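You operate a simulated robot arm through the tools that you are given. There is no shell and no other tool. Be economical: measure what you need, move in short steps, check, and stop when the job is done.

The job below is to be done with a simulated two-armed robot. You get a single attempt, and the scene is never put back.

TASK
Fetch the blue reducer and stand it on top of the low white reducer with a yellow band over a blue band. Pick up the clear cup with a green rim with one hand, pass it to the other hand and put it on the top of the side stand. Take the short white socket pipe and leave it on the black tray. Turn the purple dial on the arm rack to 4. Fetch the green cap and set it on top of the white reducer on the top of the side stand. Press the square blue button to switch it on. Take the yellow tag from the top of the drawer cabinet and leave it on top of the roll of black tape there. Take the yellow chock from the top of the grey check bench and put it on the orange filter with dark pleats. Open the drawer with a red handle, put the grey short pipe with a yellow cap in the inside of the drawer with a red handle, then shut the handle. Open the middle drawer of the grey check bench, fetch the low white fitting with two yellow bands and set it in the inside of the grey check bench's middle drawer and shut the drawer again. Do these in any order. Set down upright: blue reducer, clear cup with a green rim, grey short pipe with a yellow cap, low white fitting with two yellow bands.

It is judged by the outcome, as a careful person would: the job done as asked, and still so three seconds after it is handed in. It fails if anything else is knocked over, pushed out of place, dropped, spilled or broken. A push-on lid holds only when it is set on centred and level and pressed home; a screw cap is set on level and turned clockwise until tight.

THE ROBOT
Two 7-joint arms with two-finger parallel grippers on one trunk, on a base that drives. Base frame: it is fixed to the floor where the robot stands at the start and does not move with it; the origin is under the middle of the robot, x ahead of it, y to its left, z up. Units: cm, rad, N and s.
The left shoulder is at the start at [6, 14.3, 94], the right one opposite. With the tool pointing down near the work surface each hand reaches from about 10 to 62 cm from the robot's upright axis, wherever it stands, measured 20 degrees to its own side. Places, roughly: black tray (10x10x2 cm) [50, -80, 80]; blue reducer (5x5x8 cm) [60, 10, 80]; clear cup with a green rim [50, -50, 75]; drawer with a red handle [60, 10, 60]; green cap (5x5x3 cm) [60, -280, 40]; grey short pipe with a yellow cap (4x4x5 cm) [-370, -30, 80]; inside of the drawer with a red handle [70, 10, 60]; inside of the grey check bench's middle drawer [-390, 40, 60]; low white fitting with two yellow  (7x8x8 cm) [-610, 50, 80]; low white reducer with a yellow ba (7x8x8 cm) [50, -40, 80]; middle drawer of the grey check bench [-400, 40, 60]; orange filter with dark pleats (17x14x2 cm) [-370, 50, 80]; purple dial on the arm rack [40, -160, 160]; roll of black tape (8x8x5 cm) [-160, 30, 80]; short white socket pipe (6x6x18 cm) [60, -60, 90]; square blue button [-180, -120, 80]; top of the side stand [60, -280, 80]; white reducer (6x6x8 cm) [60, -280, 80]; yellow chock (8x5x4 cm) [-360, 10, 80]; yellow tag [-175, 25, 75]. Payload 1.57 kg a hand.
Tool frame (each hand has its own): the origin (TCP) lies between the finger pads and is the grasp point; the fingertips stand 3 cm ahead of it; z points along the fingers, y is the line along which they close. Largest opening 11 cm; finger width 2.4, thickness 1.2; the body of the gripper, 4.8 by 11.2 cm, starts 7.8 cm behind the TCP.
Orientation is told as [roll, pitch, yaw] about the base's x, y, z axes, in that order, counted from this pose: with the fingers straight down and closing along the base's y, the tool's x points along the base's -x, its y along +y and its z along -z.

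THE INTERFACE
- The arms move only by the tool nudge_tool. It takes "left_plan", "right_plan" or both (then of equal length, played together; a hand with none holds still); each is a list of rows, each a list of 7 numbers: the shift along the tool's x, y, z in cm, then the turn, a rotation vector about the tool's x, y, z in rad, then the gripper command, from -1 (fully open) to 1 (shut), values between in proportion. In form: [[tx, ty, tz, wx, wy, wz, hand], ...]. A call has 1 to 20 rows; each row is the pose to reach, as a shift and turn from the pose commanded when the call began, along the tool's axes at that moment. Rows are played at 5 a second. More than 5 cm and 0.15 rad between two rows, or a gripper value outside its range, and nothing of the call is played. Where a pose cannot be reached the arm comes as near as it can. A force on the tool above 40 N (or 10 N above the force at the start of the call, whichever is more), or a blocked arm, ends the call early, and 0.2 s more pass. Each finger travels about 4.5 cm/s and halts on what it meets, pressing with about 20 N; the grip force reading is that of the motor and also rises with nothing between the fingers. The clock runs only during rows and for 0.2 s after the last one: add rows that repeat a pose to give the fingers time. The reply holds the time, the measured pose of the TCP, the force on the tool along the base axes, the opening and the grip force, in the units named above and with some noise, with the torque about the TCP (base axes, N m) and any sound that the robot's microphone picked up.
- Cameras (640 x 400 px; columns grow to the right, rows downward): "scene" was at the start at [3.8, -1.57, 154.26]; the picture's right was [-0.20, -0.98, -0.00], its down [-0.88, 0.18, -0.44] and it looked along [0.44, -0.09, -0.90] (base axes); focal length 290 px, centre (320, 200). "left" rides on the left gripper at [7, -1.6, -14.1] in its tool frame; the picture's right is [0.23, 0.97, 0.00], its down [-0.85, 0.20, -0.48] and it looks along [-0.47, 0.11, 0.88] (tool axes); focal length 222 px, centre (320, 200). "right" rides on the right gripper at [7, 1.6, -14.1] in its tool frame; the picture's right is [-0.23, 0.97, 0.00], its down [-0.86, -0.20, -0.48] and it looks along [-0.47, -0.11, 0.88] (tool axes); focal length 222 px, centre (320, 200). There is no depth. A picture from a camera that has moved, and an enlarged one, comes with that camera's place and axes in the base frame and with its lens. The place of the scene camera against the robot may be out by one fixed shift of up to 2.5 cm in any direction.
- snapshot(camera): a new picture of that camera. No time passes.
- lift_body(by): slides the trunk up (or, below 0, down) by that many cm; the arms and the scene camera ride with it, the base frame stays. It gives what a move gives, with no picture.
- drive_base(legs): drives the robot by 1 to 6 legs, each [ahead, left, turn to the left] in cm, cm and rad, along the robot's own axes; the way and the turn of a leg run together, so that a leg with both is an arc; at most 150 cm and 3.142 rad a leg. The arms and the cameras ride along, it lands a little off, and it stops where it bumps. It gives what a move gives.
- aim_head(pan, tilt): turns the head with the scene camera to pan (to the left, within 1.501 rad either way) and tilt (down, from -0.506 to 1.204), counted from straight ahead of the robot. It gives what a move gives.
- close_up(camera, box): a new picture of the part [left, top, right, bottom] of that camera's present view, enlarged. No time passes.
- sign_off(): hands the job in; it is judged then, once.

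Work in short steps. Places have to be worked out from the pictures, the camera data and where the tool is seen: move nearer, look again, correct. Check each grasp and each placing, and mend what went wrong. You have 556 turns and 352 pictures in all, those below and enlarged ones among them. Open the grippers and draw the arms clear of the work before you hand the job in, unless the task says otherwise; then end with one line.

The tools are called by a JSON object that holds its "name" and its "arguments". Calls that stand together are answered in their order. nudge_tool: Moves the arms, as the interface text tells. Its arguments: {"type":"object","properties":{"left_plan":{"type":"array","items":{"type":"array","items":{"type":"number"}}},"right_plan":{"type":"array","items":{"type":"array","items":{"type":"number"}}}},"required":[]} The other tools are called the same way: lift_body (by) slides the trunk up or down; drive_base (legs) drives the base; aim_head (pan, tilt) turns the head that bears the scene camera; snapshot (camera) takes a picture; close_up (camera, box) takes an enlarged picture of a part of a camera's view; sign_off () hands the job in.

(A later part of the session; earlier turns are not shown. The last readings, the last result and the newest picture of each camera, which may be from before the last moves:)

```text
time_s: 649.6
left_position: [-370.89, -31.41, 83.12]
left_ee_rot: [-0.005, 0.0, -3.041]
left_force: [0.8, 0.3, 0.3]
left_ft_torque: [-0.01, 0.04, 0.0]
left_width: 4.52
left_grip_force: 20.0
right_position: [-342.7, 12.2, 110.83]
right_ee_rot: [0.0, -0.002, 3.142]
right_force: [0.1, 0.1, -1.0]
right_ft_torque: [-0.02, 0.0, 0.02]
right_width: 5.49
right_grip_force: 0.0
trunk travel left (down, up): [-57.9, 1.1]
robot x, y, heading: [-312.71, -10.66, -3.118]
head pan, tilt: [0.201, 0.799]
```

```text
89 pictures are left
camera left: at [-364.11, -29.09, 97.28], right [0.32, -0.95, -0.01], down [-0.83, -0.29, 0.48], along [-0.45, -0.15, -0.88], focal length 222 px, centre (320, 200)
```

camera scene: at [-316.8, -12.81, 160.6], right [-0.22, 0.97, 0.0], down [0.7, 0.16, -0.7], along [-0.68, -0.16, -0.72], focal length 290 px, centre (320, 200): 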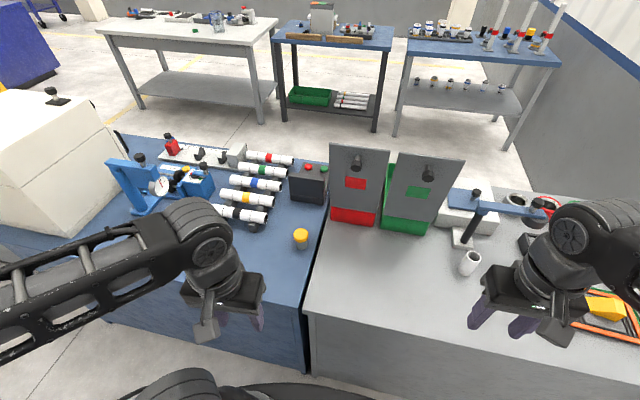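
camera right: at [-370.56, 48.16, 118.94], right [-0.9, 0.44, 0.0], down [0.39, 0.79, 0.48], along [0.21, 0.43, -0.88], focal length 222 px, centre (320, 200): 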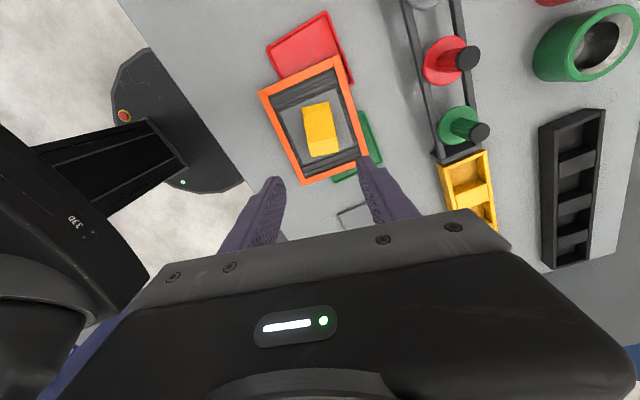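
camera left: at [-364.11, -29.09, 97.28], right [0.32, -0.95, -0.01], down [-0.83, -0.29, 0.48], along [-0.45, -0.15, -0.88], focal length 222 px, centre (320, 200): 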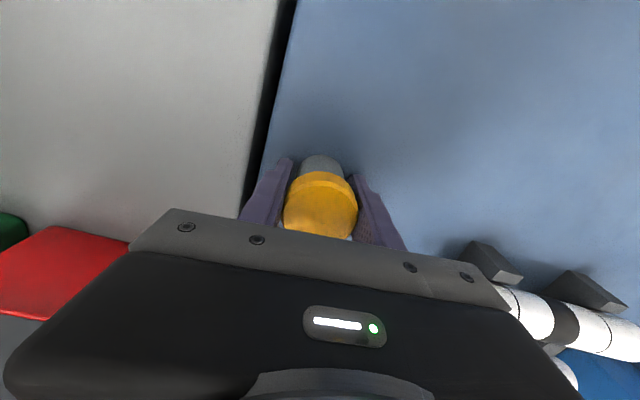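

Gripped at 4.5 cm on the cap. I'll lift and check that the grey pipe comes with it.

{"name": "nudge_tool", "arguments": {"left_plan": [[0, 0, -4, 0, 0, 0, 1], [0, 0, -8, 0, 0, 0, 1], [0, 0, -12, 0, 0, 0, 1], [3, 0, -16, 0, 0, 0, 1], [7, 0, -18, 0, 0, 0, 1], [11, 0, -20, 0, 0, 0, 1], [15, 0, -21, 0, 0, 0, 1], [19, 0, -22, 0, 0, 0, 1], [19, 0, -22, 0, 0, 0, 1]]}}

{"name": "snapshot", "arguments": {"camera": "left"}}

{"name": "close_up", "arguments": {"camera": "scene", "box": [160, 150, 400, 330]}}

```text
time_s: 651.6
left_position: [-351.9, -29.46, 105.29]
left_ee_rot: [-0.006, 0.001, -3.042]
left_force: [-0.4, 0.7, -1.0]
left_ft_torque: [-0.04, 0.0, 0.0]
left_width: 4.51
left_grip_force: 19.4
right_position: [-342.78, 12.1, 110.76]
right_ee_rot: [0.002, -0.002, 3.143]
right_force: [-0.5, 0.1, 0.1]
right_ft_torque: [0.02, 0.0, -0.02]
right_width: 5.52
right_grip_force: 0.1
trunk travel left (down, up): [-57.9, 1.1]
robot x, y, heading: [-312.5, -10.48, -3.118]
head pan, tilt: [0.201, 0.799]
```

```text
88 pictures are left
camera left: at [-345.18, -27.24, 119.28], right [0.32, -0.95, 0.0], down [-0.83, -0.29, 0.48], along [-0.45, -0.15, -0.88], focal length 222 px, centre (320, 200)
```

left: 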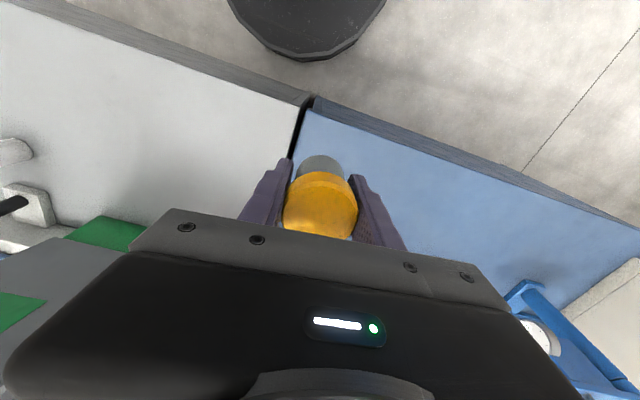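

```text
2.22 times, centred on (280, 240) of scene
camera zoom: at [-316.91, -12.82, 160.59], right [-0.22, 0.97, 0.0], down [0.7, 0.16, -0.7], along [-0.68, -0.16, -0.72], focal length 644 px, centre (409, 111)
```

zoom: 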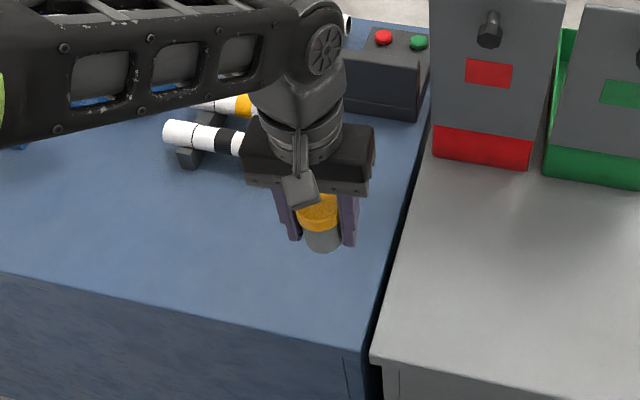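

The pipe and cap are held together. I'll drive back around to the start bench: out of this aisle, south, east and north again.

{"name": "drive_base", "arguments": {"legs": [[-36, 0, 0], [0, 0, 1.546], [150, 0, 0], [150, 0, 0], [62, 0, 0], [0, 0, 1.571]]}}

{"name": "snapshot", "arguments": {"camera": "left"}}

```text
time_s: 678.7
left_position: [-247.43, -357.26, 105.21]
left_ee_rot: [-0.006, 0.001, 0.045]
left_force: [-0.2, -0.3, -1.1]
left_ft_torque: [-0.04, 0.01, 0.0]
left_width: 4.45
left_grip_force: 20.3
right_position: [-258.98, -398.25, 110.82]
right_ee_rot: [-0.002, -0.002, -0.055]
right_force: [0.3, 0.1, -0.3]
right_ft_torque: [0.04, -0.01, 0.01]
right_width: 5.53
right_grip_force: 0.0
trunk travel left (down, up): [-57.9, 1.1]
robot x, y, heading: [-287.5, -373.73, -0.029]
head pan, tilt: [0.201, 0.799]
```

```text
86 pictures are left
camera left: at [-254.33, -359.14, 119.3], right [-0.27, 0.96, -0.01], down [0.85, 0.24, 0.48], along [0.46, 0.12, -0.88], focal length 222 px, centre (320, 200)
```

left: 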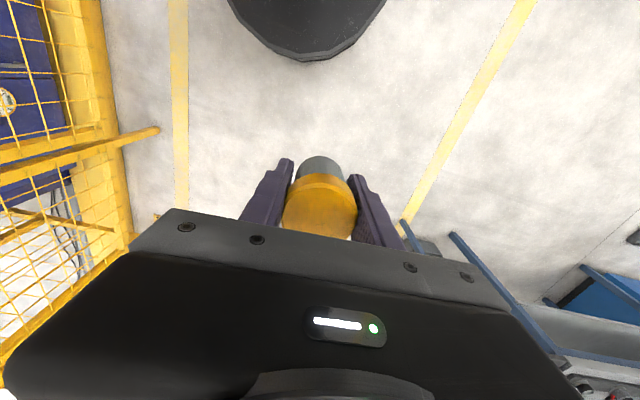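

Held firmly. On to the east and then north to the start bench.

{"name": "drive_base", "arguments": {"legs": [[0, 0, 0.029], [150, 0, 0], [73, 0, 0], [0, 0, 1.571], [150, 0, 0], [150, 0, 0]]}}

{"name": "drive_base", "arguments": {"legs": [[65, 0, 0], [0, 0, -1.571]]}}

{"name": "aim_head", "arguments": {"pan": 0, "tilt": 0.6}}

{"name": "snapshot", "arguments": {"camera": "scene"}}

{"name": "snapshot", "arguments": {"camera": "left"}}

```text
time_s: 708.0
left_position: [-80.7, -30.88, 105.17]
left_ee_rot: [-0.004, 0.002, 1.65]
left_force: [-0.3, -0.4, -1.6]
left_ft_torque: [-0.01, 0.02, 0.01]
left_width: 4.43
left_grip_force: 20.2
right_position: [-39.44, -40.88, 110.8]
right_ee_rot: [0.0, -0.001, 1.55]
right_force: [0.6, -0.1, -0.8]
right_ft_torque: [0.0, 0.05, -0.05]
right_width: 5.5
right_grip_force: 0.0
trunk travel left (down, up): [-57.9, 1.1]
robot x, y, heading: [-63.24, -70.46, 1.575]
head pan, tilt: [0.201, 0.799]
```

```text
time_s: 715.5
left_position: [-22.93, 10.97, 105.2]
left_ee_rot: [-0.006, -0.001, 0.041]
left_force: [0.2, -0.7, -0.3]
left_ft_torque: [0.0, 0.03, -0.03]
left_width: 4.42
left_grip_force: 19.9
right_position: [-34.39, -29.83, 110.82]
right_ee_rot: [0.001, -0.001, -0.058]
right_force: [0.2, -0.5, 0.5]
right_ft_torque: [-0.03, 0.03, 0.02]
right_width: 5.49
right_grip_force: 0.0
trunk travel left (down, up): [-57.9, 1.1]
robot x, y, heading: [-63.24, -5.4, -0.034]
head pan, tilt: [0.201, 0.799]
```

```text
time_s: 716.3
left_position: [-22.81, 10.98, 105.1]
left_ee_rot: [-0.006, -0.001, 0.044]
left_force: [0.2, -0.7, -0.2]
left_ft_torque: [-0.01, 0.02, 0.02]
left_width: 4.44
left_grip_force: 20.0
right_position: [-34.4, -29.94, 110.89]
right_ee_rot: [-0.001, -0.001, -0.056]
right_force: [0.2, 0.0, -0.5]
right_ft_torque: [0.0, 0.0, -0.01]
right_width: 5.5
right_grip_force: 0.1
trunk travel left (down, up): [-57.9, 1.1]
robot x, y, heading: [-63.16, -5.56, -0.026]
head pan, tilt: [0.0, 0.6]
```

```text
85 pictures are left
camera scene: at [-56.56, -5.9, 162.28], right [-0.03, -1.0, 0.0], down [-0.57, 0.02, -0.82], along [0.82, -0.03, -0.57], focal length 290 px, centre (320, 200)
```

scene: 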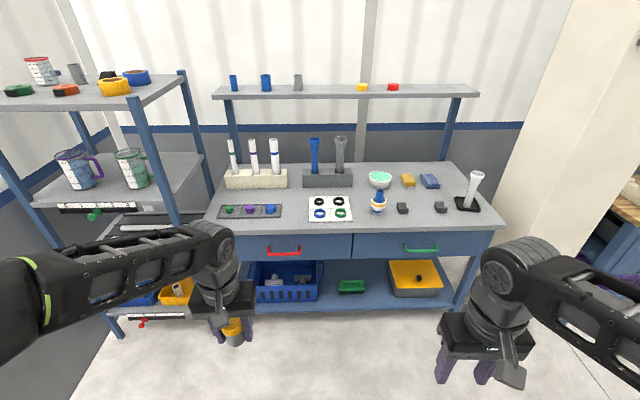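

```text
84 pictures are left
camera left: at [-29.78, 9.15, 119.3], right [-0.27, 0.96, 0.0], down [0.85, 0.24, 0.48], along [0.46, 0.12, -0.88], focal length 222 px, centre (320, 200)
```

left: 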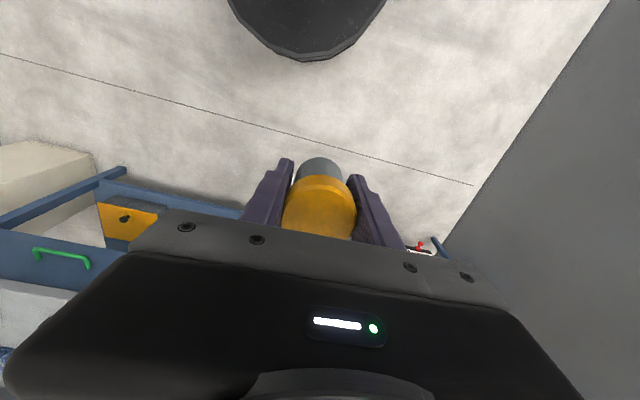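

Back at the start bench; the red handle is at roughly (39, 7, 67). I'll move to about (-33, 25) and lower the trunk, with the right hand free for the handle.

{"name": "drive_base", "arguments": {"legs": [[30, 31, 0.026]]}}

{"name": "lift_body", "arguments": {"by": -19}}

{"name": "nudge_tool", "arguments": {"right_plan": [[-3, -2, 0, 0, 0, 0, 0], [-6, -4, 0, 0, 0, 0, 0], [-6, -6, 0, 0, -0.14, 0, 0], [-6, -6, 0, 0, -0.28, 0, 0], [-4, -6, 0, 0, -0.42, 0, 0], [-2, -6, 1, 0, -0.56, 0, 0], [0, -6, 2, 0, -0.7, 0, 0], [0, -6, 3, 0, -0.84, 0, 0], [0, -6, 4, 0, -0.98, 0, 0], [0, -6, 5, 0, -1.12, 0, 0], [0, -6, 6, 0, -1.26, 0, 0], [0, -6, 7, 0, -1.4, 0, 0], [0, -6, 8, 0, -1.54, 0, 0], [0, -6, 8, 0, -1.57, 0, 0]]}}

{"name": "nudge_tool", "arguments": {"right_plan": [[0, 0, 0, 0, 0, -0.14, 0], [0, 0, 0, 0, 0, -0.28, 0], [0, 0, 0, 0, 0, -0.42, 0], [0, 0, 0, 0, 0, -0.56, 0], [0, 0, 0, 0, 0, -0.7, 0], [0, 0, 0, 0, 0, -0.84, 0], [0, 0, 0, 0, 0, -0.98, 0], [0, 0, 0, 0, 0, -1.12, 0], [0, 0, 0, 0, 0, -1.26, 0], [0, 0, 0, 0, 0, -1.4, 0], [0, 0, 0, 0, 0, -1.54, 0], [0, 0, 0, 0, 0, -1.57, 0]]}}

{"name": "snapshot", "arguments": {"camera": "scene"}}

{"name": "snapshot", "arguments": {"camera": "right"}}

```text
time_s: 718.9
left_position: [7.3, 42.18, 105.22]
left_ee_rot: [-0.005, 0.003, 0.069]
left_force: [-0.8, 0.2, -0.6]
left_ft_torque: [0.0, 0.03, 0.01]
left_width: 4.46
left_grip_force: 20.3
right_position: [-3.14, 0.84, 110.77]
right_ee_rot: [-0.003, -0.001, -0.029]
right_force: [0.5, 0.1, -0.3]
right_ft_torque: [-0.03, 0.04, 0.0]
right_width: 5.52
right_grip_force: 0.1
trunk travel left (down, up): [-57.9, 1.1]
robot x, y, heading: [-32.67, 24.45, -0.003]
head pan, tilt: [0.0, 0.6]
```

```text
time_s: 721.0
left_position: [7.3, 42.09, 86.13]
left_ee_rot: [-0.006, 0.0, 0.07]
left_force: [-0.3, -1.0, -0.2]
left_ft_torque: [0.02, 0.01, 0.02]
left_width: 4.42
left_grip_force: 20.2
right_position: [-3.21, 0.73, 91.9]
right_ee_rot: [0.001, -0.003, -0.03]
right_force: [-0.2, -0.2, 0.7]
right_ft_torque: [0.01, 0.0, -0.02]
right_width: 5.49
right_grip_force: 0.0
trunk travel left (down, up): [-38.9, 20.1]
robot x, y, heading: [-32.41, 24.48, -0.005]
head pan, tilt: [0.0, 0.6]
```

```text
time_s: 724.0
left_position: [7.28, 42.06, 86.22]
left_ee_rot: [-0.004, 0.0, 0.071]
left_force: [-1.1, -0.5, -0.2]
left_ft_torque: [-0.01, 0.0, 0.0]
left_width: 4.44
left_grip_force: 20.0
right_position: [-3.05, -12.49, 75.02]
right_ee_rot: [2.748, -1.565, -2.776]
right_force: [-0.7, 0.6, -0.2]
right_ft_torque: [0.01, 0.0, -0.01]
right_width: 5.48
right_grip_force: 0.0
right hand out of reach, approached as far as the arm can: row 6, 7, 8, 9, 10, 11, 12, 13, 14
trunk travel left (down, up): [-38.9, 20.1]
robot x, y, heading: [-32.54, 24.65, -0.007]
head pan, tilt: [0.0, 0.6]
```

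```text
time_s: 726.6
left_position: [7.24, 41.99, 86.0]
left_ee_rot: [-0.005, 0.0, 0.07]
left_force: [-0.7, -1.0, -0.2]
left_ft_torque: [0.0, 0.02, -0.02]
left_width: 4.42
left_grip_force: 19.9
right_position: [4.73, -19.78, 83.08]
right_ee_rot: [-1.442, -0.022, 1.524]
right_force: [0.0, -0.2, 0.6]
right_ft_torque: [0.0, -0.01, 0.02]
right_width: 5.5
right_grip_force: 0.1
right hand out of reach, approached as far as the arm can: row 1, 2, 3, 4, 5, 6, 7, 8, 9, 10, 11, 12
trunk travel left (down, up): [-38.9, 20.1]
robot x, y, heading: [-32.69, 24.2, -0.003]
head pan, tilt: [0.0, 0.6]
```

```text
83 pictures are left
camera scene: at [-26.0, 24.12, 143.28], right [0.0, -1.0, 0.0], down [-0.56, 0.0, -0.83], along [0.83, 0.0, -0.56], focal length 290 px, centre (320, 200)
```

scene: 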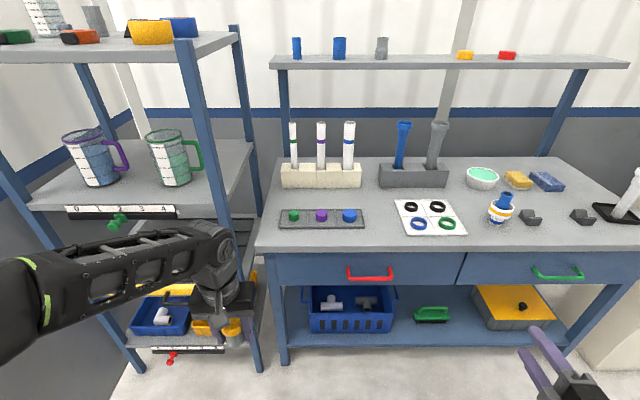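

```text
82 pictures are left
camera right: at [-10.0, -26.1, 82.99], right [-0.11, 0.26, -0.96], down [-0.41, 0.87, 0.28], along [0.91, 0.42, 0.01], focal length 222 px, centre (320, 200)
```

right: 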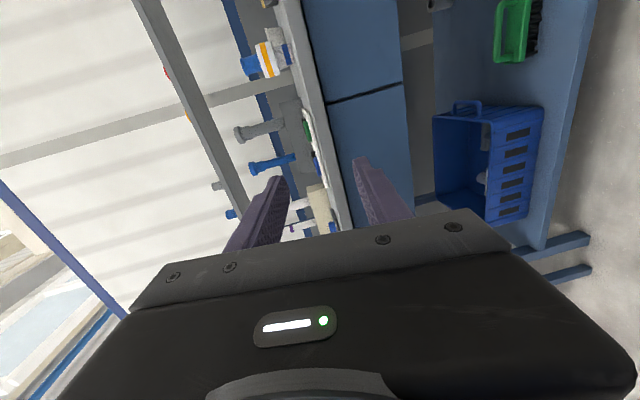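

The right hand points ahead, rolled for the handle. I'll move it across in front of the red handle and look.

{"name": "nudge_tool", "arguments": {"right_plan": [[-3.3, 1.5, 1.3, 0, 0, 0, 0], [-6.7, 3.1, 2.6, 0, 0, 0, 0], [-10, 4.6, 3.9, 0, 0, 0, 0], [-13.4, 6.2, 5.2, 0, 0, 0, 0], [-16.7, 7.8, 6.5, 0, 0, 0, 0], [-20, 9.3, 7.8, 0, 0, 0, 0], [-23.4, 10.9, 9.1, 0, 0, 0, 0], [-26.7, 12.4, 10.4, 0, 0, 0, 0], [-26.7, 12.4, 10.4, 0, 0, 0, 0]]}}

{"name": "snapshot", "arguments": {"camera": "right"}}

```text
time_s: 728.6
left_position: [7.35, 41.96, 86.16]
left_ee_rot: [-0.004, 0.001, 0.07]
left_force: [1.0, -0.1, -0.3]
left_ft_torque: [0.01, -0.02, 0.01]
left_width: 4.44
left_grip_force: 20.0
right_position: [14.74, 6.71, 70.25]
right_ee_rot: [-1.437, -0.026, 1.529]
right_force: [-0.3, 0.4, -0.2]
right_ft_torque: [0.02, -0.06, -0.03]
right_width: 5.51
right_grip_force: 0.0
right hand out of reach, approached as far as the arm can: row 1, 2, 3, 4, 5, 6, 7, 8
trunk travel left (down, up): [-38.9, 20.1]
robot x, y, heading: [-32.22, 24.43, -0.005]
head pan, tilt: [0.0, 0.6]
```

```text
81 pictures are left
camera right: at [0.13, 0.32, 70.25], right [-0.12, 0.26, -0.96], down [-0.41, 0.87, 0.29], along [0.9, 0.43, 0.0], focal length 222 px, centre (320, 200)
```

right: 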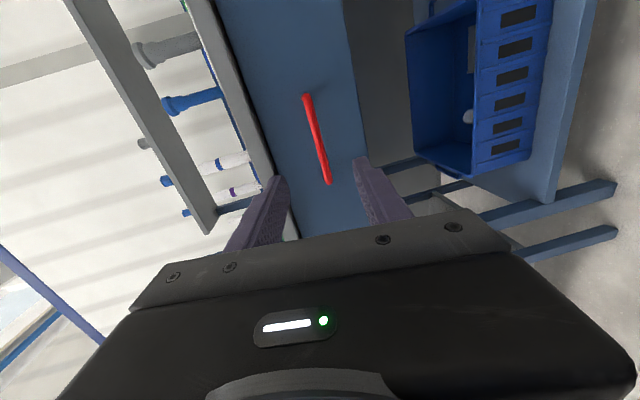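

The red bar shows clearly, centred between the fingers. I'll drive 10 cm closer and measure its distance from the change.

{"name": "drive_base", "arguments": {"legs": [[10, 0, 0.005]]}}

{"name": "snapshot", "arguments": {"camera": "right"}}

```text
time_s: 729.7
left_position: [17.12, 42.11, 86.23]
left_ee_rot: [-0.005, 0.0, 0.073]
left_force: [-0.4, 0.3, -0.4]
left_ft_torque: [0.01, 0.03, 0.0]
left_width: 4.43
left_grip_force: 19.8
right_position: [24.64, 6.69, 70.16]
right_ee_rot: [-1.438, -0.026, 1.53]
right_force: [0.7, 0.2, -0.1]
right_ft_torque: [-0.01, -0.05, 0.02]
right_width: 5.47
right_grip_force: 0.0
trunk travel left (down, up): [-38.9, 20.1]
robot x, y, heading: [-22.92, 24.73, -0.001]
head pan, tilt: [0.0, 0.6]
```

```text
80 pictures are left
camera right: at [10.11, 0.3, 70.24], right [-0.12, 0.26, -0.96], down [-0.41, 0.87, 0.28], along [0.9, 0.43, 0.0], focal length 222 px, centre (320, 200)
```

right: 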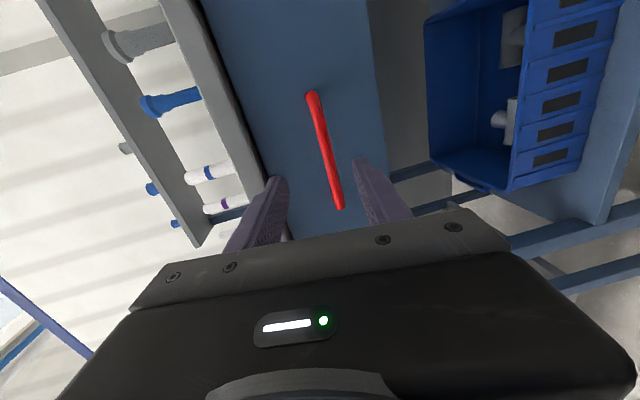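

The bar works out at about x 38, z 67.8. I'll lower the trunk 0.8 cm and advance most of the way.

{"name": "lift_body", "arguments": {"by": -0.8}}

{"name": "nudge_tool", "arguments": {"right_plan": [[0, 0, 3, 0, 0, 0, 0], [0, 0, 6, 0, 0, 0, 0], [0, 0, 9, 0, 0, 0, 0], [0, 0, 9, 0, 0, 0, 0]]}}

{"name": "snapshot", "arguments": {"camera": "right"}}

```text
time_s: 730.3
left_position: [17.01, 42.16, 85.32]
left_ee_rot: [-0.004, -0.001, 0.074]
left_force: [-0.1, -0.2, -0.9]
left_ft_torque: [0.01, -0.01, -0.01]
left_width: 4.46
left_grip_force: 20.3
right_position: [24.53, 6.63, 69.45]
right_ee_rot: [-1.439, -0.026, 1.531]
right_force: [-0.6, -0.7, -0.3]
right_ft_torque: [-0.03, -0.03, -0.01]
right_width: 5.52
right_grip_force: 0.1
trunk travel left (down, up): [-38.1, 20.9]
robot x, y, heading: [-22.46, 24.45, 0.001]
head pan, tilt: [0.0, 0.6]
```

```text
time_s: 731.3
left_position: [17.06, 42.1, 85.52]
left_ee_rot: [-0.005, 0.001, 0.073]
left_force: [1.1, 0.4, -0.4]
left_ft_torque: [0.01, 0.0, -0.01]
left_width: 4.43
left_grip_force: 19.9
right_position: [33.51, 6.31, 68.3]
right_ee_rot: [-1.439, -0.027, 1.532]
right_force: [0.4, 0.3, 0.2]
right_ft_torque: [0.02, -0.02, -0.01]
right_width: 5.53
right_grip_force: 0.0
trunk travel left (down, up): [-38.1, 20.9]
robot x, y, heading: [-22.62, 24.52, -0.002]
head pan, tilt: [0.0, 0.6]
```

```text
79 pictures are left
camera right: at [19.0, -0.08, 68.31], right [-0.12, 0.26, -0.96], down [-0.41, 0.87, 0.28], along [0.9, 0.43, 0.01], focal length 222 px, centre (320, 200)
```

right: 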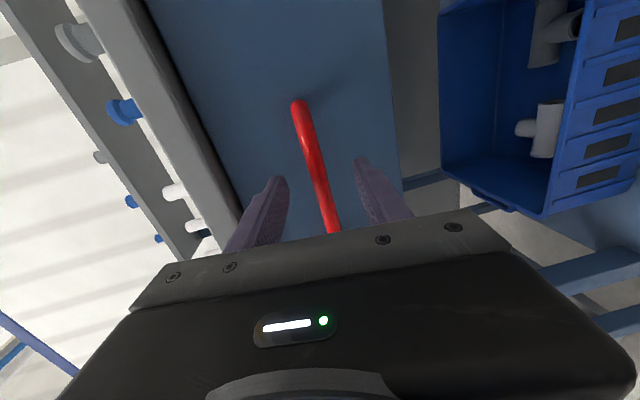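

The bar lies between the fingers. I'll advance 3 cm more and close.

{"name": "nudge_tool", "arguments": {"right_plan": [[0, 0, 1.5, 0, 0, 0, 0], [0, 0, 3, 0, 0, 0, 0], [0, 0, 3.5, 0, 0, 0, 0], [0, 0, 3.5, 0, 0, 0, 0.5], [0, 0, 3.5, 0, 0, 0, 1], [0, 0, 3.5, 0, 0, 0, 1], [0, 0, 3.5, 0, 0, 0, 1]]}}

{"name": "snapshot", "arguments": {"camera": "right"}}

```text
time_s: 732.9
left_position: [16.99, 42.08, 85.43]
left_ee_rot: [-0.005, 0.001, 0.074]
left_force: [-0.4, -0.1, -0.6]
left_ft_torque: [0.0, -0.02, -0.02]
left_width: 4.45
left_grip_force: 20.2
right_position: [37.0, 6.22, 67.87]
right_ee_rot: [-1.44, -0.024, 1.529]
right_force: [0.0, 0.1, 0.0]
right_ft_torque: [-0.59, -0.03, 0.12]
right_width: 1.43
right_grip_force: 26.5
trunk travel left (down, up): [-38.1, 20.9]
robot x, y, heading: [-22.97, 24.35, -0.001]
head pan, tilt: [0.0, 0.6]
```

```text
78 pictures are left
camera right: at [22.48, -0.19, 67.9], right [-0.12, 0.26, -0.96], down [-0.41, 0.87, 0.28], along [0.9, 0.43, 0.0], focal length 222 px, centre (320, 200)
```

right: 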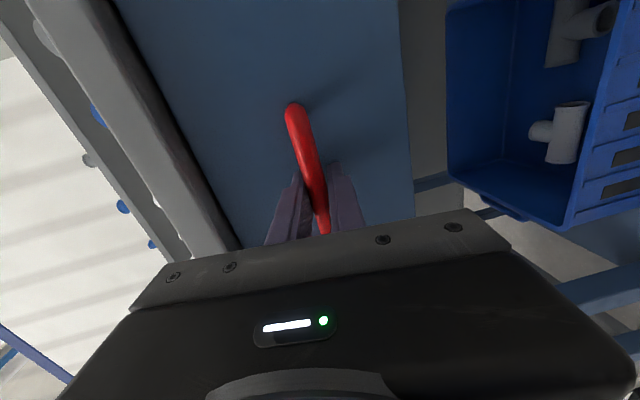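

Gripped at 1.4 cm. I'll pull the drawer open by driving back 22 cm.

{"name": "drive_base", "arguments": {"legs": [[-23, 0, 0]]}}

{"name": "aim_head", "arguments": {"pan": 0, "tilt": 0.8}}

{"name": "snapshot", "arguments": {"camera": "scene"}}

```text
time_s: 734.6
left_position: [-5.92, 42.12, 85.41]
left_ee_rot: [-0.003, 0.0, 0.077]
left_force: [-0.6, -0.1, -0.7]
left_ft_torque: [-0.01, -0.01, 0.0]
left_width: 4.43
left_grip_force: 20.1
right_position: [14.16, 6.16, 67.92]
right_ee_rot: [-1.441, -0.026, 1.53]
right_force: [-1.0, -18.0, 0.9]
right_ft_torque: [-0.87, -0.02, -0.33]
right_width: 1.41
right_grip_force: 30.5
trunk travel left (down, up): [-38.1, 20.9]
robot x, y, heading: [-45.59, 24.71, 0.007]
head pan, tilt: [0.0, 0.6]
```

```text
time_s: 735.3
left_position: [-5.84, 42.13, 85.4]
left_ee_rot: [-0.005, -0.001, 0.076]
left_force: [-0.3, -0.8, -1.5]
left_ft_torque: [0.01, 0.01, 0.02]
left_width: 4.44
left_grip_force: 20.5
right_position: [14.43, 6.14, 67.91]
right_ee_rot: [-1.44, -0.023, 1.53]
right_force: [0.2, -3.0, 0.3]
right_ft_torque: [-0.78, -0.03, 0.16]
right_width: 1.44
right_grip_force: 30.3
trunk travel left (down, up): [-38.1, 20.9]
robot x, y, heading: [-45.42, 24.4, 0.003]
head pan, tilt: [0.0, 0.799]
```

```text
77 pictures are left
camera scene: at [-39.77, 24.1, 140.8], right [0.0, -1.0, 0.0], down [-0.72, 0.0, -0.7], along [0.7, 0.0, -0.72], focal length 290 px, centre (320, 200)
```

scene: 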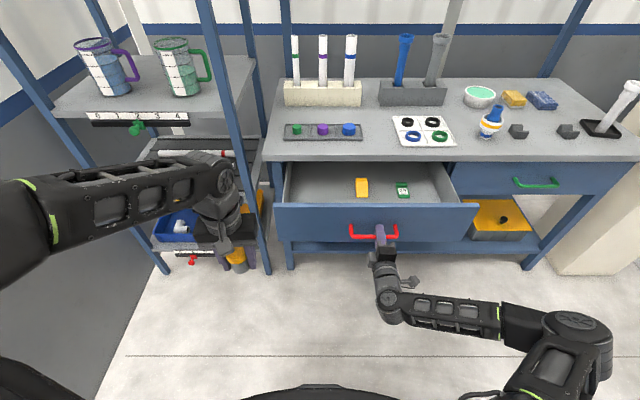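

The drawer is open, with a yellow and a green item inside. I'll release the handle, back the right hand off and fold it away as before.

{"name": "nudge_tool", "arguments": {"right_plan": [[0, 0, 0, 0, 0, 0, 0.5], [0, 0, 0, 0, 0, 0, 0], [0, 0, 0, 0, 0, 0, 0], [0, 0, -4, 0, 0, 0, 0], [0, 0, -8, 0, 0, 0, 0], [4, 0, -9, 0, 0, 0, 0], [8, 0, -9, 0, 0, 0, 0], [12, 0, -9, 0, 0, 0, 0], [16, 0, -9, 0, 0, 0, 0], [20, 0, -9, 0, 0, 0, 0], [20, 0, -9, 0, 0, 0, 0]]}}

{"name": "nudge_tool", "arguments": {"right_plan": [[0, 0, -1, 0, 0, 0.14, 0], [0, 0, -2, 0, 0, 0.28, 0], [0, 0, -3, 0, 0, 0.42, 0], [0, 0, -4, 0, 0, 0.56, 0], [0, 0, -5, 0, 0, 0.7, 0], [0, 0, -5, 0, 0, 0.84, 0], [0, 0, -5, 0, 0, 0.98, 0], [0, 0, -5, 0, 0, 1.12, 0], [0, 0, -5, 0, 0, 1.26, 0], [0, 0, -5, 0, 0, 1.4, 0], [0, 0, -5, 0, 0, 1.48, 0], [0, 0, -5, 0, 0, 1.48, 0]]}}

{"name": "nudge_tool", "arguments": {"right_plan": [[-2, 0, 0, 0, 0.14, 0, 0], [-4, 0, 0, 0, 0.28, 0, 0], [-6, 0, 0, 0, 0.42, 0, 0], [-8, 0, 0, 0, 0.56, 0, 0], [-10, 0, 0, 0, 0.7, 0, 0], [-12, 0, -2, 0, 0.84, 0, 0], [-14, 0, -4, 0, 0.98, 0, 0], [-16, 0, -6, 0, 1.12, 0, 0], [-18, 0, -8, 0, 1.26, 0, 0], [-20, 0, -10, 0, 1.4, 0, 0], [-20, 0, -12, 0, 1.5, 0, 0], [-20, 0, -12, 0, 1.5, 0, 0]]}}

{"name": "snapshot", "arguments": {"camera": "scene"}}

```text
time_s: 737.7
left_position: [-5.84, 42.1, 85.33]
left_ee_rot: [-0.004, 0.0, 0.076]
left_force: [0.1, 0.3, -0.4]
left_ft_torque: [0.0, -0.04, 0.05]
left_width: 4.42
left_grip_force: 20.5
right_position: [4.83, -13.43, 68.6]
right_ee_rot: [-1.438, -0.023, 1.531]
right_force: [-0.4, -0.1, -0.1]
right_ft_torque: [0.0, -0.02, -0.03]
right_width: 5.5
right_grip_force: 0.1
trunk travel left (down, up): [-38.1, 20.9]
robot x, y, heading: [-45.46, 24.29, -0.002]
head pan, tilt: [0.0, 0.799]
```

```text
time_s: 740.3
left_position: [-5.75, 42.17, 85.4]
left_ee_rot: [-0.006, 0.0, 0.077]
left_force: [0.4, 0.2, -0.6]
left_ft_torque: [-0.01, 0.0, -0.01]
left_width: 4.44
left_grip_force: 20.2
right_position: [-0.4, -13.18, 69.34]
right_ee_rot: [-0.456, -1.424, 0.422]
right_force: [-0.2, -0.5, -0.4]
right_ft_torque: [-0.02, -0.01, -0.04]
right_width: 5.48
right_grip_force: 0.1
trunk travel left (down, up): [-38.1, 20.9]
robot x, y, heading: [-45.31, 24.71, 0.006]
head pan, tilt: [0.0, 0.799]
```

```text
time_s: 742.9
left_position: [-5.87, 42.31, 85.34]
left_ee_rot: [-0.004, 0.002, 0.077]
left_force: [-0.1, 0.6, -0.5]
left_ft_torque: [0.02, 0.03, 0.0]
left_width: 4.41
left_grip_force: 19.9
right_position: [-9.67, -11.6, 90.68]
right_ee_rot: [-0.066, 0.061, -0.032]
right_force: [-0.4, 0.3, 1.1]
right_ft_torque: [-0.02, 0.0, 0.02]
right_width: 5.5
right_grip_force: 0.0
right hand out of reach, approached as far as the arm can: row 5, 6
trunk travel left (down, up): [-38.1, 20.9]
robot x, y, heading: [-45.45, 24.51, -0.001]
head pan, tilt: [0.0, 0.799]
```

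```text
76 pictures are left
camera scene: at [-39.77, 24.11, 140.79], right [0.0, -1.0, 0.0], down [-0.72, 0.0, -0.7], along [0.7, 0.0, -0.72], focal length 290 px, centre (320, 200)
```

scene: 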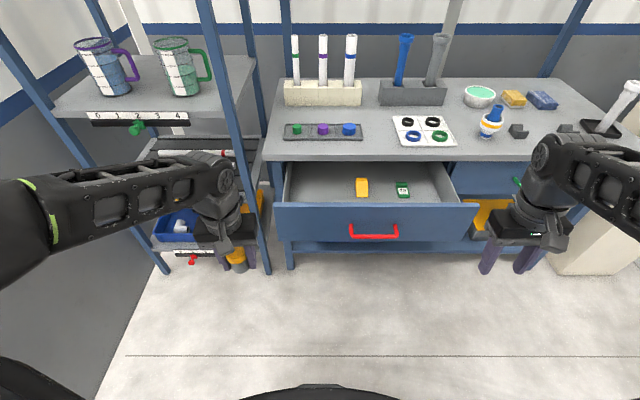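

I'll drive 27 cm forward and 15 cm right so the left hand hovers above the open drawer, then look inside with its camera.

{"name": "drive_base", "arguments": {"legs": [[27, -15, 0]]}}

{"name": "snapshot", "arguments": {"camera": "left"}}

{"name": "aim_head", "arguments": {"pan": 0, "tilt": 1.05}}

{"name": "snapshot", "arguments": {"camera": "scene"}}

```text
time_s: 745.0
left_position: [21.09, 27.25, 85.41]
left_ee_rot: [-0.005, 0.003, 0.079]
left_force: [0.4, -0.4, 0.3]
left_ft_torque: [0.0, 0.02, 0.0]
left_width: 4.42
left_grip_force: 19.8
right_position: [17.33, -26.48, 90.55]
right_ee_rot: [-0.067, 0.062, -0.031]
right_force: [0.0, 0.2, -0.6]
right_ft_torque: [-0.02, -0.02, 0.01]
right_width: 5.51
right_grip_force: 0.0
trunk travel left (down, up): [-38.1, 20.9]
robot x, y, heading: [-18.35, 9.67, 0.003]
head pan, tilt: [0.0, 0.799]
```

```text
75 pictures are left
camera left: at [14.26, 25.14, 99.48], right [-0.3, 0.95, 0.0], down [0.84, 0.27, 0.48], along [0.46, 0.14, -0.88], focal length 222 px, centre (320, 200)
```

left: 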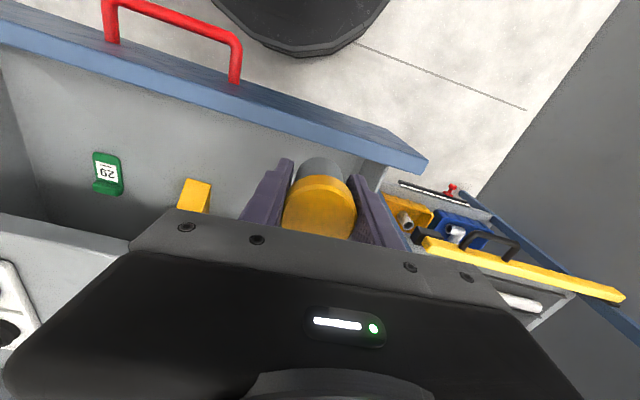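

```text
time_s: 745.8
left_position: [20.92, 27.31, 85.37]
left_ee_rot: [-0.006, 0.001, 0.078]
left_force: [0.4, -0.3, -0.9]
left_ft_torque: [0.02, 0.03, -0.02]
left_width: 4.43
left_grip_force: 19.8
right_position: [17.47, -26.25, 90.57]
right_ee_rot: [-0.064, 0.061, -0.031]
right_force: [0.9, -0.3, 0.1]
right_ft_torque: [-0.02, -0.02, -0.02]
right_width: 5.49
right_grip_force: 0.0
trunk travel left (down, up): [-38.1, 20.9]
robot x, y, heading: [-18.63, 9.47, 0.006]
head pan, tilt: [0.0, 1.051]
```

```text
74 pictures are left
camera scene: at [-14.21, 9.14, 138.94], right [0.0, -1.0, 0.0], down [-0.87, 0.0, -0.5], along [0.5, 0.0, -0.87], focal length 290 px, centre (320, 200)
```

scene: 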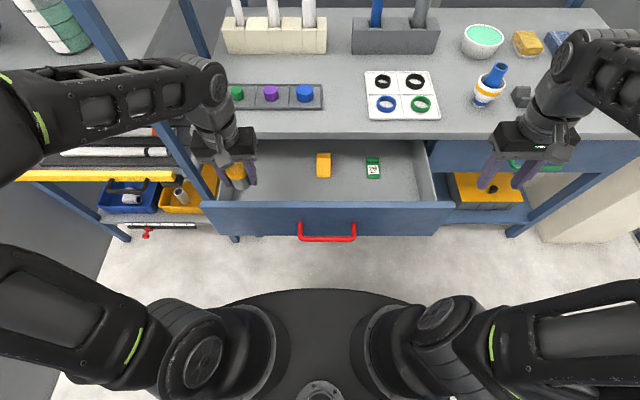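

The front half of the drawer is free. I'll move the pipe above (29.5, 8), then lower it in.

{"name": "nudge_tool", "arguments": {"left_plan": [[-1.4, -4, 0, 0, 0, 0, 1], [-2.8, -8, 0, 0, 0, 0, 1], [-4.2, -12, 0, 0, 0, 0, 1], [-5.6, -16, 0, 0, 0, 0, 1], [-7, -19.9, 0, 0, 0, 0, 1], [-7, -19.9, 4, 0, 0, 0, 1], [-7, -19.9, 8, 0, 0, 0, 1], [-7, -19.9, 12, 0, 0, 0, 1], [-7, -19.9, 16, 0, 0, 0, 1], [-7, -19.9, 16, 0, 0, 0, 1]]}}

{"name": "snapshot", "arguments": {"camera": "left"}}

{"name": "snapshot", "arguments": {"camera": "scene"}}

```text
time_s: 748.0
left_position: [29.68, 8.0, 69.3]
left_ee_rot: [-0.006, 0.001, 0.08]
left_force: [-1.2, 0.1, -0.8]
left_ft_torque: [0.03, 0.0, 0.0]
left_width: 4.48
left_grip_force: 20.1
right_position: [17.35, -26.4, 90.63]
right_ee_rot: [-0.064, 0.061, -0.033]
right_force: [0.3, -0.2, -0.1]
right_ft_torque: [-0.01, 0.03, 0.0]
right_width: 5.52
right_grip_force: 0.1
trunk travel left (down, up): [-38.1, 20.9]
robot x, y, heading: [-18.52, 9.32, 0.002]
head pan, tilt: [0.0, 1.051]
```

```text
73 pictures are left
camera left: at [22.73, 5.85, 83.46], right [-0.3, 0.95, -0.01], down [0.84, 0.27, 0.48], along [0.46, 0.14, -0.88], focal length 222 px, centre (320, 200)
```

left: 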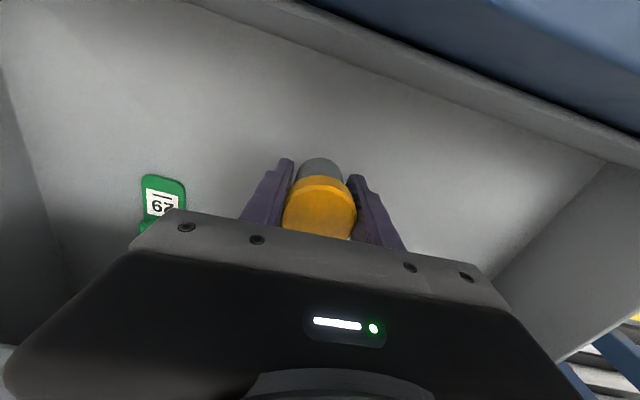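

```text
72 pictures are left
camera scene: at [-14.2, 9.13, 138.94], right [0.0, -1.0, 0.0], down [-0.87, 0.0, -0.5], along [0.5, 0.0, -0.87], focal length 290 px, centre (320, 200)
```

scene: 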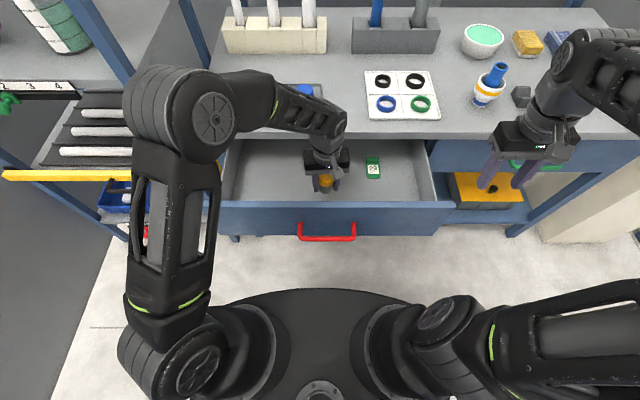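

The spot is clear. I'll lower slowly to the drawer floor.

{"name": "nudge_tool", "arguments": {"left_plan": [[0, 0, 1.5, 0, 0, 0, 1], [0, 0, 3, 0, 0, 0, 1], [0, 0, 4, 0, 0, 0, 1], [0, 0, 4.6, 0, 0, 0, 1], [0, 0, 4.6, 0, 0, 0, 1]]}}

{"name": "nudge_tool", "arguments": {"left_plan": [[0, 0, 0.4, 0, 0, 0, 1], [0, 0, 0.8, 0, 0, 0, 1], [0, 0, 1.2, 0, 0, 0, 1], [0, 0, 1.6, 0, 0, 0, 1], [0, 0, 1.6, 0, 0, 0, 1]]}}

{"name": "snapshot", "arguments": {"camera": "left"}}

```text
time_s: 749.2
left_position: [29.74, 7.94, 64.82]
left_ee_rot: [-0.005, 0.001, 0.078]
left_force: [0.3, 0.1, -0.5]
left_ft_torque: [-0.02, -0.02, 0.0]
left_width: 4.41
left_grip_force: 20.2
right_position: [17.35, -26.45, 90.63]
right_ee_rot: [-0.065, 0.062, -0.031]
right_force: [-0.3, 0.4, -0.2]
right_ft_torque: [-0.01, 0.02, 0.0]
right_width: 5.48
right_grip_force: 0.0
trunk travel left (down, up): [-38.1, 20.9]
robot x, y, heading: [-18.71, 9.98, 0.002]
head pan, tilt: [0.0, 1.051]
```

```text
time_s: 750.1
left_position: [30.03, 8.05, 64.2]
left_ee_rot: [-0.007, -0.011, 0.079]
left_force: [1.6, 4.1, 18.1]
left_ft_torque: [0.64, 0.24, -0.2]
left_width: 4.43
left_grip_force: 19.8
right_position: [17.39, -26.32, 90.71]
right_ee_rot: [-0.065, 0.06, -0.03]
right_force: [-0.4, -0.7, 0.1]
right_ft_torque: [-0.01, 0.0, -0.02]
right_width: 5.49
right_grip_force: 0.0
trunk travel left (down, up): [-38.1, 20.9]
robot x, y, heading: [-18.4, 9.42, 0.004]
head pan, tilt: [0.0, 1.051]
stopped in row 4 (left hand): the force on the tool passed its limit at 47 N (the readings are from after the stop); the commanded pose is now the measured one
```

```text
71 pictures are left
camera left: at [23.01, 5.86, 78.24], right [-0.3, 0.95, -0.01], down [0.83, 0.27, 0.49], along [0.47, 0.14, -0.87], focal length 222 px, centre (320, 200)
```

left: 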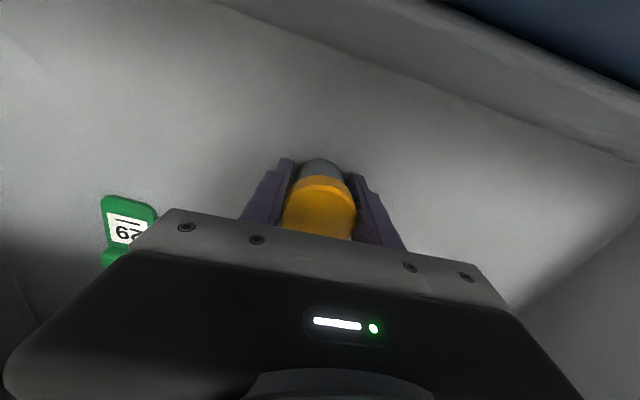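

It is on the drawer floor. I'll ease up, open and rise straight out.

{"name": "nudge_tool", "arguments": {"left_plan": [[0, 0, -0.3, 0, 0, 0, 1], [0, 0, -0.3, 0, 0, 0, 0.3], [0, 0, -0.3, 0, 0, 0, 0], [0, 0, -0.3, 0, 0, 0, -0.1], [0, 0, -0.3, 0, 0, 0, -0.1], [0, 0, -4, 0, 0, 0, -0.1], [0, 0, -8, 0, 0, 0, -0.1], [0, 0, -12, 0, 0, 0, -0.1], [0, 0, -16, 0, 0, 0, -0.1], [0, 0, -20, 0, 0, 0, -0.1], [0, 0, -23, 0, 0, 0, -0.1], [0, 0, -23, 0, 0, 0, -0.1]]}}

{"name": "snapshot", "arguments": {"camera": "left"}}

{"name": "close_up", "arguments": {"camera": "scene", "box": [190, 100, 470, 260]}}

```text
time_s: 752.7
left_position: [29.71, 7.92, 87.18]
left_ee_rot: [-0.008, -0.005, 0.079]
left_force: [-0.2, -1.0, 1.2]
left_ft_torque: [-0.02, 0.03, 0.0]
left_width: 6.06
left_grip_force: 0.1
right_position: [17.39, -26.36, 90.69]
right_ee_rot: [-0.066, 0.061, -0.03]
right_force: [-0.2, -1.2, 0.2]
right_ft_torque: [0.01, 0.01, -0.01]
right_width: 5.49
right_grip_force: 0.0
trunk travel left (down, up): [-38.1, 20.9]
robot x, y, heading: [-18.78, 9.37, 0.008]
head pan, tilt: [0.0, 1.051]
```

```text
70 pictures are left
camera left: at [22.69, 5.83, 101.27], right [-0.3, 0.95, -0.01], down [0.83, 0.27, 0.48], along [0.46, 0.14, -0.88], focal length 222 px, centre (320, 200)
```

left: 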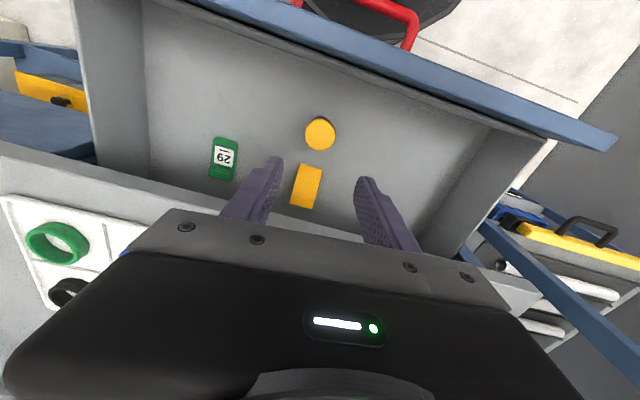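

```text
2.29 times, centred on (330, 180) of scene
camera zoom: at [-14.21, 9.14, 138.94], right [0.0, -1.0, 0.0], down [-0.87, 0.0, -0.5], along [0.5, 0.0, -0.87], focal length 662 px, centre (297, 246)
```

zoom: 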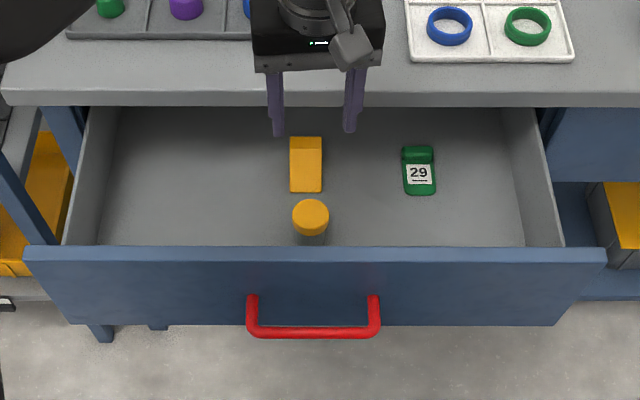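

The pipe stands upright in the drawer. To shut it, I'll move the base back 22 cm and right 15 cm, then level the left hand at handle height.

{"name": "drive_base", "arguments": {"legs": [[-22, -15, 0]]}}

{"name": "nudge_tool", "arguments": {"left_plan": [[0, 1.2, 1.4, 0, -0.13, 0, 1], [0, 2.4, 2.8, 0, -0.26, 0, 1], [0, 3.6, 4.2, 0, -0.39, 0, 1], [0, 4.8, 5.6, 0, -0.52, 0, 1], [0, 6, 7, 0, -0.65, 0, 1], [0, 7.2, 8.4, 0, -0.78, 0, 1], [0, 8.4, 9.8, 0, -0.91, 0, 1], [0, 9.6, 11.2, 0, -1.04, 0, 1], [0, 10.8, 12.6, 0, -1.17, 0, 1], [0, 12, 14, 0, -1.3, 0, 1], [0, 13.2, 16, 0, -1.43, 0, 1], [0, 14.4, 18, 0, -1.5, 0, 1], [0, 14.8, 19, 0, -1.57, 0, 1], [0, 14.8, 19, 0, -1.57, 0, 1]]}}

{"name": "snapshot", "arguments": {"camera": "left"}}

{"name": "snapshot", "arguments": {"camera": "scene"}}

```text
time_s: 754.5
left_position: [7.82, -7.01, 87.13]
left_ee_rot: [-0.005, -0.008, 0.077]
left_force: [0.9, 0.1, 0.1]
left_ft_torque: [0.02, -0.04, -0.01]
left_width: 6.05
left_grip_force: 0.0
right_position: [-4.65, -41.36, 90.67]
right_ee_rot: [-0.063, 0.059, -0.032]
right_force: [0.2, 0.5, -0.5]
right_ft_torque: [0.03, -0.02, -0.02]
right_width: 5.51
right_grip_force: 0.2
trunk travel left (down, up): [-38.1, 20.9]
robot x, y, heading: [-40.4, -5.22, 0.001]
head pan, tilt: [0.0, 1.051]
```

```text
time_s: 757.5
left_position: [18.25, 2.2, 79.06]
left_ee_rot: [0.291, -1.504, -0.201]
left_force: [-0.7, -0.3, -1.0]
left_ft_torque: [-0.04, 0.0, 0.0]
left_width: 0.0
left_grip_force: 19.9
left hand out of reach, approached as far as the arm can: row 8, 9, 10, 11, 12, 13, 14
right_position: [-4.52, -41.46, 90.68]
right_ee_rot: [-0.063, 0.06, -0.034]
right_force: [1.1, 0.6, -0.3]
right_ft_torque: [0.01, 0.02, 0.03]
right_width: 5.5
right_grip_force: 0.2
trunk travel left (down, up): [-38.1, 20.9]
robot x, y, heading: [-40.29, -5.49, 0.005]
head pan, tilt: [0.0, 1.051]
```

```text
68 pictures are left
camera left: at [3.84, -0.66, 72.97], right [-0.1, 0.97, -0.21], down [-0.44, 0.14, 0.89], along [0.89, 0.18, 0.41], focal length 222 px, centre (320, 200)
```

left: 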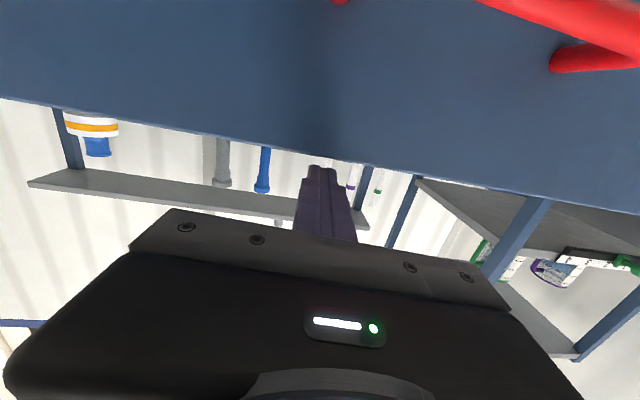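

```text
67 pictures are left
camera scene: at [-36.08, -5.82, 138.94], right [0.0, -1.0, 0.0], down [-0.87, 0.0, -0.5], along [0.5, 0.0, -0.87], focal length 290 px, centre (320, 200)
```

scene: 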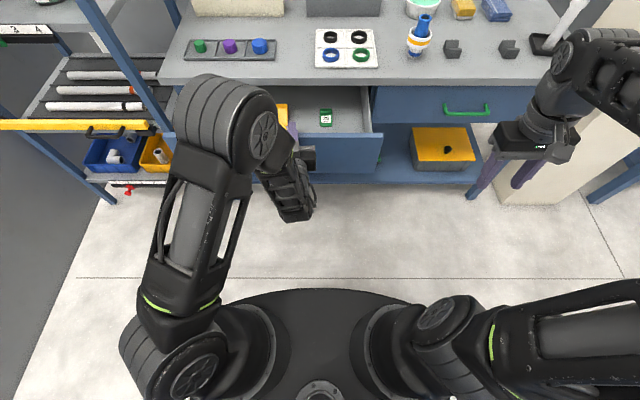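

The hand came up above the panel. I'll back the base off 14 cm first, then lower it to handle height and check.

{"name": "drive_base", "arguments": {"legs": [[-14, 0, 0]]}}

{"name": "nudge_tool", "arguments": {"left_plan": [[3, 1.5, 0, 0, 0, 0, 1], [6, 3, 0, 0, 0, 0, 1], [9, 4.5, 0, 0, 0, 0, 1], [11, 6, 0, 0, 0, 0, 1], [11, 6, 0, 0, 0, 0, 1]]}}

{"name": "snapshot", "arguments": {"camera": "left"}}

{"name": "snapshot", "arguments": {"camera": "scene"}}

```text
time_s: 758.9
left_position: [4.25, 2.05, 79.1]
left_ee_rot: [0.283, -1.506, -0.196]
left_force: [0.0, -1.4, 0.2]
left_ft_torque: [0.01, -0.03, 0.0]
left_width: 0.0
left_grip_force: 19.6
right_position: [-18.69, -41.47, 90.73]
right_ee_rot: [-0.065, 0.06, -0.033]
right_force: [-0.3, -0.4, -0.1]
right_ft_torque: [0.03, 0.0, 0.02]
right_width: 5.52
right_grip_force: 0.0
trunk travel left (down, up): [-38.1, 20.9]
robot x, y, heading: [-54.59, -5.47, 0.0]
head pan, tilt: [0.0, 1.051]
```

```text
time_s: 760.1
left_position: [9.96, 7.23, 71.81]
left_ee_rot: [0.273, -1.495, -0.187]
left_force: [-0.6, 0.0, 0.2]
left_ft_torque: [0.02, 0.03, -0.04]
left_width: 0.02
left_grip_force: 19.7
left hand out of reach, approached as far as the arm can: row 1, 2, 3, 4, 5
right_position: [-18.56, -41.31, 90.64]
right_ee_rot: [-0.065, 0.062, -0.032]
right_force: [0.2, -0.5, 0.2]
right_ft_torque: [-0.02, -0.03, -0.02]
right_width: 5.52
right_grip_force: 0.0
trunk travel left (down, up): [-38.1, 20.9]
robot x, y, heading: [-54.29, -5.46, 0.006]
head pan, tilt: [0.0, 1.051]
```

```text
66 pictures are left
camera left: at [-4.41, 4.32, 65.83], right [-0.1, 0.97, -0.21], down [-0.43, 0.14, 0.89], along [0.9, 0.18, 0.4], focal length 222 px, centre (320, 200)
```

left: 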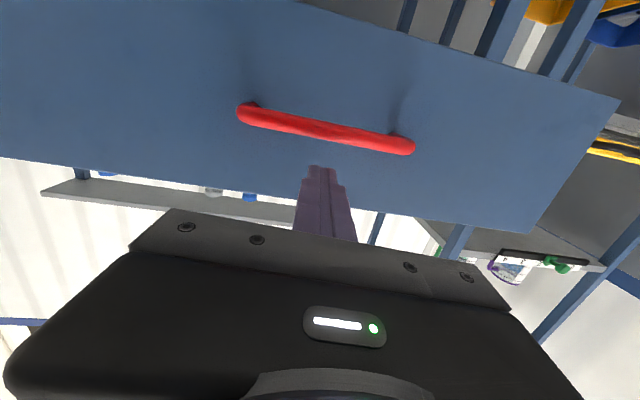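

```text
65 pictures are left
camera scene: at [-50.11, -5.82, 138.94], right [0.0, -1.0, 0.0], down [-0.87, 0.0, -0.5], along [0.5, 0.0, -0.87], focal length 290 px, centre (320, 200)
```

scene: 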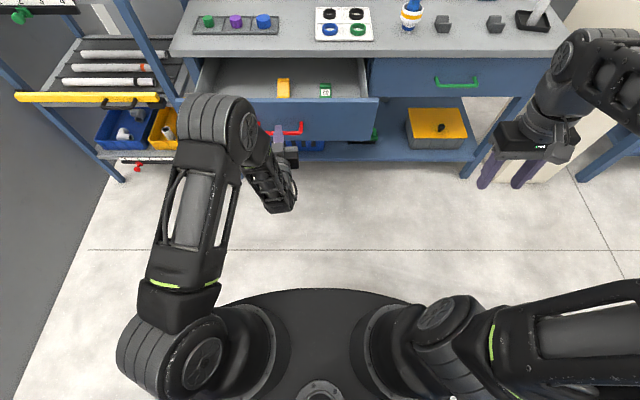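

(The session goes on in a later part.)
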